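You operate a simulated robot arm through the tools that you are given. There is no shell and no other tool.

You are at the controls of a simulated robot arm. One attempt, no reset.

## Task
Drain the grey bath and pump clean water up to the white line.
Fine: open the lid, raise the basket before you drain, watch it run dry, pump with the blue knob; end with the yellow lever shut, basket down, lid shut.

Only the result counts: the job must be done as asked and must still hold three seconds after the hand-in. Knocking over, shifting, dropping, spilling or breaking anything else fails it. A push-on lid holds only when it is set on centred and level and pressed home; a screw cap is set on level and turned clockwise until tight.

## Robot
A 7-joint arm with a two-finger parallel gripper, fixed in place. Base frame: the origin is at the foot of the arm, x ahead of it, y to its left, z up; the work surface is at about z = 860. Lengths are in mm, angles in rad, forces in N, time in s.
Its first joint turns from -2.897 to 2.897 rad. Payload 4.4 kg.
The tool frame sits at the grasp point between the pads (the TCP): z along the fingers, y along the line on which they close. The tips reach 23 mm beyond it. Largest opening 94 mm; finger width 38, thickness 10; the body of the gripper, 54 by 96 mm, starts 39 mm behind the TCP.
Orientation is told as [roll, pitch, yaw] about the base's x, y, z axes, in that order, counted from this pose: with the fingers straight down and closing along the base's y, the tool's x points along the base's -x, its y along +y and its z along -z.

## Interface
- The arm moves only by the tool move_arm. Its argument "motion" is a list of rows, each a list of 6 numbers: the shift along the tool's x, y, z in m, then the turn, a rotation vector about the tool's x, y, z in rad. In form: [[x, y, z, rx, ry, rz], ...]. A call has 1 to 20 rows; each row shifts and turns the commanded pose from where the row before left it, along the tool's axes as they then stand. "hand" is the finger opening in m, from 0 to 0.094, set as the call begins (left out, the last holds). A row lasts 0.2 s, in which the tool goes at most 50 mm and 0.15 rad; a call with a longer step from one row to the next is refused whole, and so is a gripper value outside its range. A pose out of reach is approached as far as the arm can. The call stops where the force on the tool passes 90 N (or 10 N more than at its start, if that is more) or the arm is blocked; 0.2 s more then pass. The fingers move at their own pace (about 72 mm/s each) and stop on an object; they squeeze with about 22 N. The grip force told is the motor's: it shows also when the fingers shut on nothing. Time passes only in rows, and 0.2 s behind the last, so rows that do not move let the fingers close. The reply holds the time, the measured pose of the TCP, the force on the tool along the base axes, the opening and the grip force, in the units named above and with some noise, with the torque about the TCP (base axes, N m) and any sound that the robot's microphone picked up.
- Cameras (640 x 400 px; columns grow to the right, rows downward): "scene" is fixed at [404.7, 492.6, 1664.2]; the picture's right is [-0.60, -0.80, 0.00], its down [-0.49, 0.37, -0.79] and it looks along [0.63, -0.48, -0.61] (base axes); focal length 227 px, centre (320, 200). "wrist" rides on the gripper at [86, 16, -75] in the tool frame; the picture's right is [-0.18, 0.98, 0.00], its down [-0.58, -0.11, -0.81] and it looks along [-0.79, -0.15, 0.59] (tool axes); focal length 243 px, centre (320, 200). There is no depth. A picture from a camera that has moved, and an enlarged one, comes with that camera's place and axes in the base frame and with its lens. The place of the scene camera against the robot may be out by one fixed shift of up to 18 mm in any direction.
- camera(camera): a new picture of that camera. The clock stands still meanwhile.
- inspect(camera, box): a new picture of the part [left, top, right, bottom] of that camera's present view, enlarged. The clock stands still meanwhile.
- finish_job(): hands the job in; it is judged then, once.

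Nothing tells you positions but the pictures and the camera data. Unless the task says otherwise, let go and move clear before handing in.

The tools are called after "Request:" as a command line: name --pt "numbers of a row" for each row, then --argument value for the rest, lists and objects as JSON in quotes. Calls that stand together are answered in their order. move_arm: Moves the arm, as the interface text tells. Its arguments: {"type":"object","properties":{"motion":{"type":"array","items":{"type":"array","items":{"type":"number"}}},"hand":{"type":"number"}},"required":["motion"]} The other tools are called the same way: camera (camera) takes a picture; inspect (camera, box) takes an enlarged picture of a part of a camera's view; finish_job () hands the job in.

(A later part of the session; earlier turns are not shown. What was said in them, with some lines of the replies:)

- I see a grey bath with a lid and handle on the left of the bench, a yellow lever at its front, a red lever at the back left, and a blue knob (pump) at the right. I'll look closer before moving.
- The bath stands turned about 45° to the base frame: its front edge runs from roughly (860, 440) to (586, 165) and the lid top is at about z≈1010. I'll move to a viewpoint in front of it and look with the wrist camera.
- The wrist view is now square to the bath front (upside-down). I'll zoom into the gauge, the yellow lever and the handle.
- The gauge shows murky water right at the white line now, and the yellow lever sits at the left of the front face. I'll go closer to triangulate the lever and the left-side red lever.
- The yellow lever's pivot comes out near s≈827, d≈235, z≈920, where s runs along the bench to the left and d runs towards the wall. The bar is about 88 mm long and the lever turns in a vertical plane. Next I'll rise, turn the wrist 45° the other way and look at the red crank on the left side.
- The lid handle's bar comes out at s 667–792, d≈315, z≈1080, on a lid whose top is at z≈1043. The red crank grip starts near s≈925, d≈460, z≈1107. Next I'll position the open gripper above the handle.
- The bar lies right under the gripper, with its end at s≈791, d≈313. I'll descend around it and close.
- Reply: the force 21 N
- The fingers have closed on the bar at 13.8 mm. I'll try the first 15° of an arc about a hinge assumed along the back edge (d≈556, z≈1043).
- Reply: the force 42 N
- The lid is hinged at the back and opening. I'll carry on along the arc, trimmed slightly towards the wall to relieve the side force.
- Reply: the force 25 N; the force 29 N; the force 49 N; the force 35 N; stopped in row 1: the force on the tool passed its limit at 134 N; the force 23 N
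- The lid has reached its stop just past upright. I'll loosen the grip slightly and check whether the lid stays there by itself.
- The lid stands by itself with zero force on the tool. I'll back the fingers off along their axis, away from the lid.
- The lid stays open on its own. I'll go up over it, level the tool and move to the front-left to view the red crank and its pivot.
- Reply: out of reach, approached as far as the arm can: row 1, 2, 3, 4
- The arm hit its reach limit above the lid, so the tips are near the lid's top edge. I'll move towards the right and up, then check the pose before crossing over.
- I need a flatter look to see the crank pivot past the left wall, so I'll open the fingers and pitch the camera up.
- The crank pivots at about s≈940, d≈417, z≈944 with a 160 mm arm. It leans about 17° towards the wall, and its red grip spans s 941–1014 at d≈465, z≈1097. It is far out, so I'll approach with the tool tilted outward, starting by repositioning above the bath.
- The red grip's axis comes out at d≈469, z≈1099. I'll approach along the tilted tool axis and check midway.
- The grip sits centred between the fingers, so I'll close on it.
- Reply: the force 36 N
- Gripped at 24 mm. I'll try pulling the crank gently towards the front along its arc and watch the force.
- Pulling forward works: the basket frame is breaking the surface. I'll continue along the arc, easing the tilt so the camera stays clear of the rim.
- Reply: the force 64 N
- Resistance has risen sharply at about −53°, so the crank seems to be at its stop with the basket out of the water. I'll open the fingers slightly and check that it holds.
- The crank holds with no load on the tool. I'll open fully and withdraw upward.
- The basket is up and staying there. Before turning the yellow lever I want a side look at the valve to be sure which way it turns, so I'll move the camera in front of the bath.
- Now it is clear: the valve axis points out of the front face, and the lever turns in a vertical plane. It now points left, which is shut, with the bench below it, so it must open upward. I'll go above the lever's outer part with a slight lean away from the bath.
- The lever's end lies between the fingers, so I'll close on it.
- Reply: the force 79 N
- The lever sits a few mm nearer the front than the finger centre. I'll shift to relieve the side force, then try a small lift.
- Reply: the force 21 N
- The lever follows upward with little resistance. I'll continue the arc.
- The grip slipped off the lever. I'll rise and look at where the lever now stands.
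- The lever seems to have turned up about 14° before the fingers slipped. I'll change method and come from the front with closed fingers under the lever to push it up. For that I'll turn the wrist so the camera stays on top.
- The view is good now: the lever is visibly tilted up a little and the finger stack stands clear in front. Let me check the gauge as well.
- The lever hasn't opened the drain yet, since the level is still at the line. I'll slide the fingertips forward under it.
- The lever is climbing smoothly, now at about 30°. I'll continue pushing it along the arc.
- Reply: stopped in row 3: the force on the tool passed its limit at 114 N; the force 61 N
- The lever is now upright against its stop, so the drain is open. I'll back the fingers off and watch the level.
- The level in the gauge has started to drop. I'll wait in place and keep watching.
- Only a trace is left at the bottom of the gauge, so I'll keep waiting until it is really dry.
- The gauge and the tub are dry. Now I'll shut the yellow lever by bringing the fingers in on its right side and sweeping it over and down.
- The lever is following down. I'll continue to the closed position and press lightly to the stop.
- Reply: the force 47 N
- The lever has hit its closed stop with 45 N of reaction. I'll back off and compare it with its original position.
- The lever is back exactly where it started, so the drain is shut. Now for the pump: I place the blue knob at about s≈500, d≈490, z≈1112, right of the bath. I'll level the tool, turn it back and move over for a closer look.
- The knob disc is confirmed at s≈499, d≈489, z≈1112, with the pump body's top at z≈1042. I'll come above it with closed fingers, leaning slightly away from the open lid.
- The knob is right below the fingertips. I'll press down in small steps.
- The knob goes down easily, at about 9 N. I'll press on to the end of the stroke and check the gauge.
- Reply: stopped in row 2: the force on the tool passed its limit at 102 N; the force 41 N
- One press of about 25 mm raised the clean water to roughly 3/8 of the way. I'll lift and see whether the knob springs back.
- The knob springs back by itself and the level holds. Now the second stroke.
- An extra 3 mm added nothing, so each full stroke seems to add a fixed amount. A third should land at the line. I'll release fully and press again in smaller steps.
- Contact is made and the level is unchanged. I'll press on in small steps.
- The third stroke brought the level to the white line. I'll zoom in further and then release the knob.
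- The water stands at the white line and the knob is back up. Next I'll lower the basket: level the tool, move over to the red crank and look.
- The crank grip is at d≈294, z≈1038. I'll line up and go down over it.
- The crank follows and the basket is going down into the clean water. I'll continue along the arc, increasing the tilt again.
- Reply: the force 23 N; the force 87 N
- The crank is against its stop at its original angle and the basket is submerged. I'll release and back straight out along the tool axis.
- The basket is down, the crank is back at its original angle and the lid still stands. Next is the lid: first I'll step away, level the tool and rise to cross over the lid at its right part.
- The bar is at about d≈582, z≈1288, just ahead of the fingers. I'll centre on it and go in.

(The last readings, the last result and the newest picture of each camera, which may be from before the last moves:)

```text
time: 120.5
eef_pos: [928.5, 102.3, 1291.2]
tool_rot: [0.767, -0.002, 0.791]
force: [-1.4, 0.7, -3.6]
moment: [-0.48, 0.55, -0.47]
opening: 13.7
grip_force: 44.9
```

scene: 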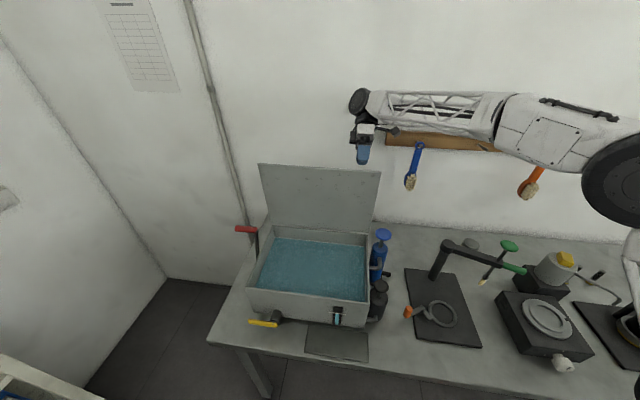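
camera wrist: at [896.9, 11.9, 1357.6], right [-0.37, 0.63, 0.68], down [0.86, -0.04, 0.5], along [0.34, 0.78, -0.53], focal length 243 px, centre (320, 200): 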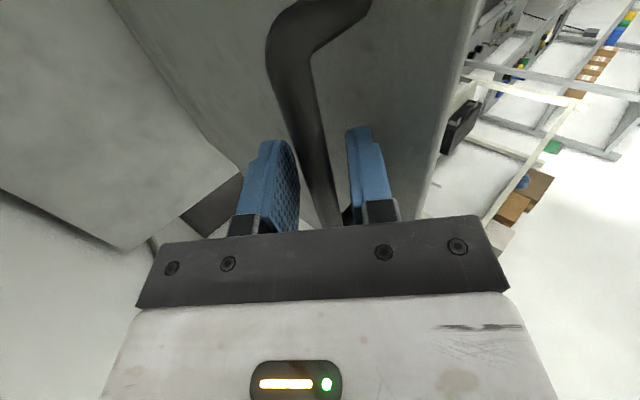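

Gripped again at 13.7 mm. I'll bring the lid forward along the reversed arc, a few steps first.

Request:
move_arm --pt "0 0.0025 0.0031 0.026 0 0" --pt "0 0.0162 0.0139 0.0436 0 0" --pt "0 0.0155 0.0146 0.0436 0 0"

Request:
inspect --camera "scene" --box '[220, 130, 420, 330]'

```text
time: 121.3
eef_pos: [894.9, 134.2, 1290.2]
tool_rot: [0.653, -0.002, 0.79]
force: [17.5, 14.9, 12.0]
moment: [-0.42, 0.28, -0.98]
opening: 13.7
grip_force: 45.3
```

```text
2.00 times, centred on (320, 230) of scene
camera zoom: at [404.7, 492.6, 1664.2], right [-0.6, -0.8, 0.0], down [-0.49, 0.37, -0.79], along [0.63, -0.48, -0.61], focal length 455 px, centre (320, 140)
```

zoom: 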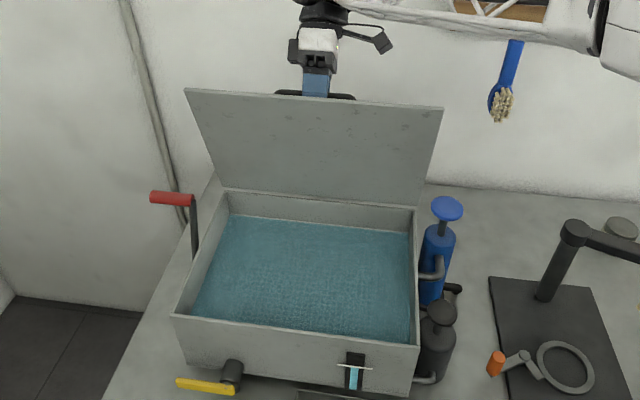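

The lid follows and the forces are small, so I'll continue.

Request:
move_arm --pt "0 0.0148 0.0153 0.0436 0 0" --pt "0 0.0142 0.0159 0.0436 0 0" --pt "0 0.0134 0.0164 0.0436 0 0" --pt "0 0.0128 0.0171 0.0436 0 0"

Request:
move_arm --pt "0 0.0119 0.0176 0.0436 0 0" --pt "0 0.0112 0.0181 0.0436 0 0" --pt "0 0.0103 0.0186 0.0436 0 0"

Request:
inspect --camera "scene" --box '[220, 130, 420, 330]'

```text
time: 122.3
eef_pos: [838.2, 191.6, 1268.0]
tool_rot: [0.479, 0.002, 0.791]
force: [15.5, 17.4, 6.5]
moment: [-0.38, 0.17, -0.94]
opening: 13.6
grip_force: 45.1
```

```text
time: 123.1
eef_pos: [798.9, 230.0, 1234.1]
tool_rot: [0.348, -0.003, 0.793]
force: [-1.0, 23.7, 21.5]
moment: [-0.19, 0.26, -1.3]
opening: 13.6
grip_force: 45.3
```

```text
2.00 times, centred on (320, 230) of scene
camera zoom: at [404.7, 492.6, 1664.2], right [-0.6, -0.8, 0.0], down [-0.49, 0.37, -0.79], along [0.63, -0.48, -0.61], focal length 455 px, centre (320, 140)
```

zoom: 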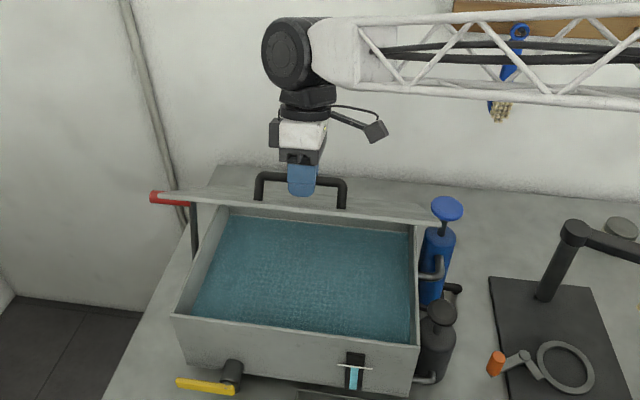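

Request:
move_arm --pt "0 0.0096 0.019 0.0436 0 0" --pt "0 0.0087 0.0195 0.0436 0 0" --pt "0 0.0079 0.0198 0.0436 0 0" --pt "0 0.007 0.0201 0.0436 0 0"

Request:
inspect --camera "scene" --box '[220, 130, 420, 330]'

```text
time: 124.1
eef_pos: [760.1, 268.8, 1168.5]
tool_rot: [0.175, 0.0, 0.795]
force: [-68.2, 43.2, 43.6]
moment: [-0.55, 0.86, -0.77]
opening: 14.0
grip_force: 44.5
```

```text
2.00 times, centred on (320, 230) of scene
camera zoom: at [404.7, 492.6, 1664.2], right [-0.6, -0.8, 0.0], down [-0.49, 0.37, -0.79], along [0.63, -0.48, -0.61], focal length 455 px, centre (320, 140)
```

zoom: 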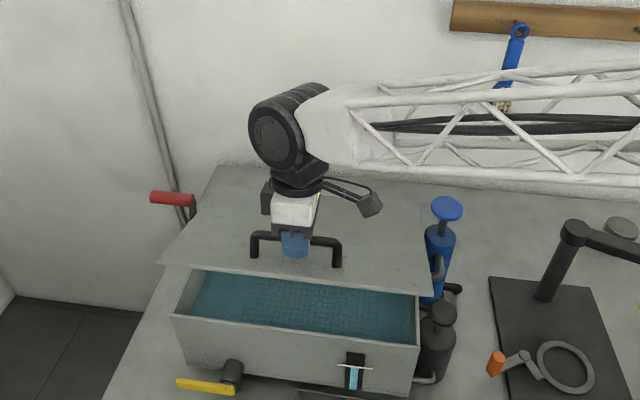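

A side force of about 79 N has built up because the tool is a few mm too far back. I'll relieve it first.

Request:
move_arm --pt "0 0.0045 0.0015 0 0 0" --pt "0 0 0 0 0 0"

```text
time: 124.7
eef_pos: [757.7, 270.4, 1164.7]
tool_rot: [0.174, 0.002, 0.791]
force: [-17.8, 16.1, 11.3]
moment: [0.56, -0.6, -1.11]
opening: 13.6
grip_force: 45.8
```

Request:
move_arm --pt "0 0.0065 0.0204 0.0436 0 0" --pt "0 0.0055 0.0206 0.0436 0 0"

Request:
inspect --camera "scene" --box '[220, 130, 420, 330]'

```text
time: 125.3
eef_pos: [745.2, 284.7, 1126.6]
tool_rot: [0.088, 0.002, 0.791]
force: [5.8, 4.2, -0.6]
moment: [-0.61, 0.6, -0.96]
opening: 13.4
grip_force: 44.2
```

```text
2.00 times, centred on (320, 230) of scene
camera zoom: at [404.7, 492.6, 1664.2], right [-0.6, -0.8, 0.0], down [-0.49, 0.37, -0.79], along [0.63, -0.48, -0.61], focal length 455 px, centre (320, 140)
```

zoom: 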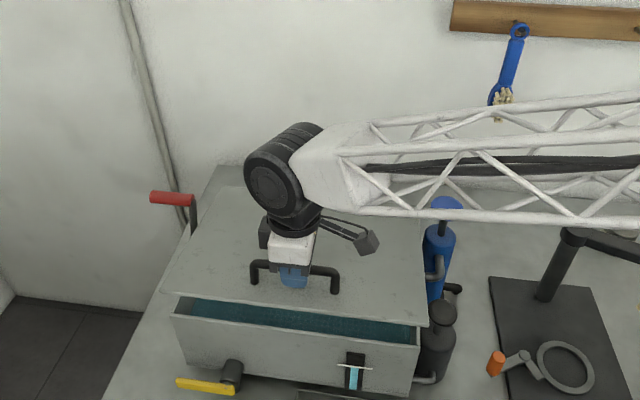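

Request:
move_arm --pt "0 0.0023 0.0103 0.0218 0 0" --pt "0 0.0021 0.0104 0.0218 0 0" --pt "0 0.0018 0.0104 0.0218 0 0"

Request:
inspect --camera "scene" --box '[220, 130, 420, 330]'

```text
time: 126.1
eef_pos: [738.5, 289.3, 1096.3]
tool_rot: [0.022, -0.002, 0.79]
force: [-19.8, 5.7, 2.3]
moment: [-0.06, 0.02, -1.23]
opening: 13.9
grip_force: 44.9
```

```text
2.00 times, centred on (320, 230) of scene
camera zoom: at [404.7, 492.6, 1664.2], right [-0.6, -0.8, 0.0], down [-0.49, 0.37, -0.79], along [0.63, -0.48, -0.61], focal length 455 px, centre (320, 140)
```

zoom: 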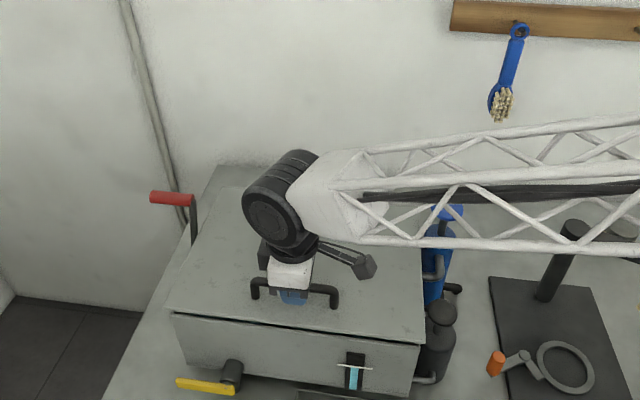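

Nearly closed, so I'll ease the lid down the last few millimetres until it seats.

Request:
move_arm --pt "0 0.002 0.005 0.011 0 0" --pt "0 0.001 0.004 0.011 0 0"

Request:
move_arm --pt "0 0.0005 0.003 0 0 0" --pt "0 0 0.002 0 0 0"

Request:
inspect --camera "scene" --box '[220, 200, 420, 370]'

```text
time: 126.7
eef_pos: [737.8, 290.2, 1088.5]
tool_rot: [-0.001, 0.001, 0.791]
force: [13.0, -13.3, -4.0]
moment: [-0.08, -0.03, -0.97]
opening: 13.7
grip_force: 44.8
```

```text
time: 127.3
eef_pos: [737.7, 291.7, 1082.4]
tool_rot: [0.0, 0.0, 0.792]
force: [14.6, -21.8, -4.8]
moment: [0.55, -0.69, -1.1]
opening: 13.9
grip_force: 44.7
```

```text
2.35 times, centred on (320, 285) of scene
camera zoom: at [404.7, 492.6, 1664.2], right [-0.6, -0.8, 0.0], down [-0.49, 0.37, -0.79], along [0.63, -0.48, -0.61], focal length 535 px, centre (320, 0)
```

zoom: 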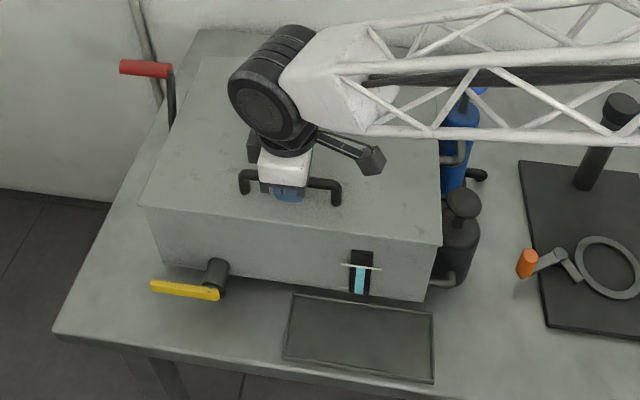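

Request:
move_arm --pt "0 0 0.003 0 0 0" --pt "0 0 0.002 0 0 0"

Request:
inspect --camera "scene" --box '[240, 260, 400, 350]'

```text
time: 127.9
eef_pos: [736.8, 291.2, 1081.6]
tool_rot: [-0.001, -0.003, 0.79]
force: [-0.8, -21.0, 26.8]
moment: [-0.48, 0.46, -1.13]
opening: 13.6
grip_force: 44.6
```

```text
4.00 times, centred on (320, 305) of scene
camera zoom: at [404.7, 492.6, 1664.2], right [-0.6, -0.8, 0.0], down [-0.49, 0.37, -0.79], along [0.63, -0.48, -0.61], focal length 910 px, centre (320, -220)
```

zoom: 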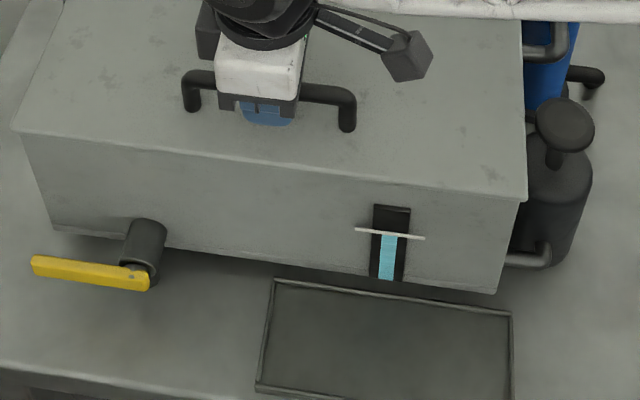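

The lid is seated: there is an upward reaction at the original handle height and no gap. I'll release and rise clear.

Request:
move_arm --hand 0.06 --pt "0 0 0 0 0 0" --pt "0 0 0 0 0 0" --pt "0 0 0 0 0 0" --pt "0 0 -0.03 0 0 0" --pt "0 0 -0.045 0 0 0" --pt "0 0 -0.045 0 0 0" --pt "0 0 -0.045 0 0 0" --pt "0.03 0 -0.035 0 0 0" --pt "0.045 0 0 0 0 0" --pt "0.045 0 0 0 0 0" --pt "0.045 0 0 0 0 0" --pt "0.045 0 0 0 0 0" --pt "0.045 0 0 0 0 0"

Request:
camera --camera "scene"

Request:
inspect --camera "scene" --box '[200, 200, 420, 370]'

Request:
inspect --camera "scene" --box '[320, 290, 380, 330]'

```text
time: 130.7
eef_pos: [558.0, 110.9, 1276.6]
tool_rot: [-0.001, 0.002, 0.79]
force: [-0.2, 0.4, -0.2]
moment: [0.04, -0.01, -0.01]
opening: 59.8
grip_force: 0.0
```

```text
taken
```

scene: 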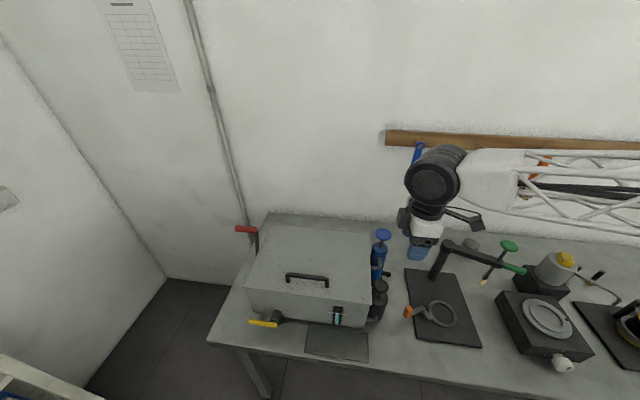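

```text
2.35 times, centred on (310, 285) of scene
camera zoom: at [404.7, 492.6, 1664.2], right [-0.6, -0.8, 0.0], down [-0.49, 0.37, -0.79], along [0.63, -0.48, -0.61], focal length 535 px, centre (344, 0)
```

zoom: 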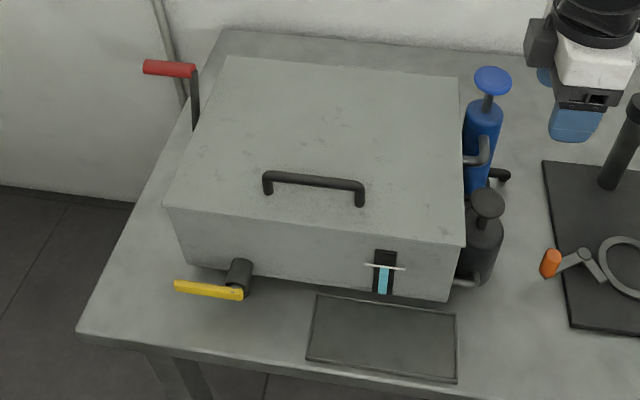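

```text
10.00 times, centred on (350, 310) of scene
camera zoom: at [404.7, 492.6, 1664.2], right [-0.6, -0.8, 0.0], down [-0.49, 0.37, -0.79], along [0.63, -0.48, -0.61], focal length 2274 px, centre (20, -900)
```

zoom: 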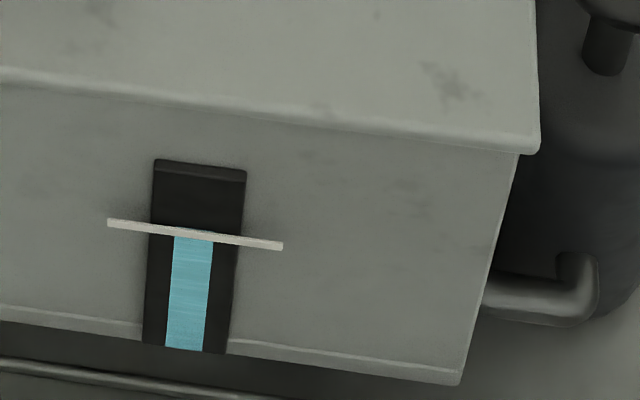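

Everything matches the starting layout: lid shut, red crank at its rest angle, yellow lever shut. The gauge shows clean blue water at the white line, holding steady, and the arm is clear. I'm handing in.

Request:
finish_job

```text
The job is handed in.
```

The grey bath has been drained and refilled with clean water to the white line, and I've handed the job in. The hand-in gave no verdict.

- **Drain:** I raised the basket, opened the yellow lever and waited until the gauge and tub were dry. I then pushed the lever back to its shut stop.
- **Refill:** Three full strokes of the blue knob brought the level to the white line. It was still there in the last picture.
- **End state:** The yellow lever is shut, the basket is down with the red crank at its stop, and the lid is seated. The arm is clear of everything.

My first try at the yellow lever slipped off after turning it about 14°. The drain had not opened at that point, so I pushed the lever up from below instead. Nothing was knocked, shifted or spilled that I could see.
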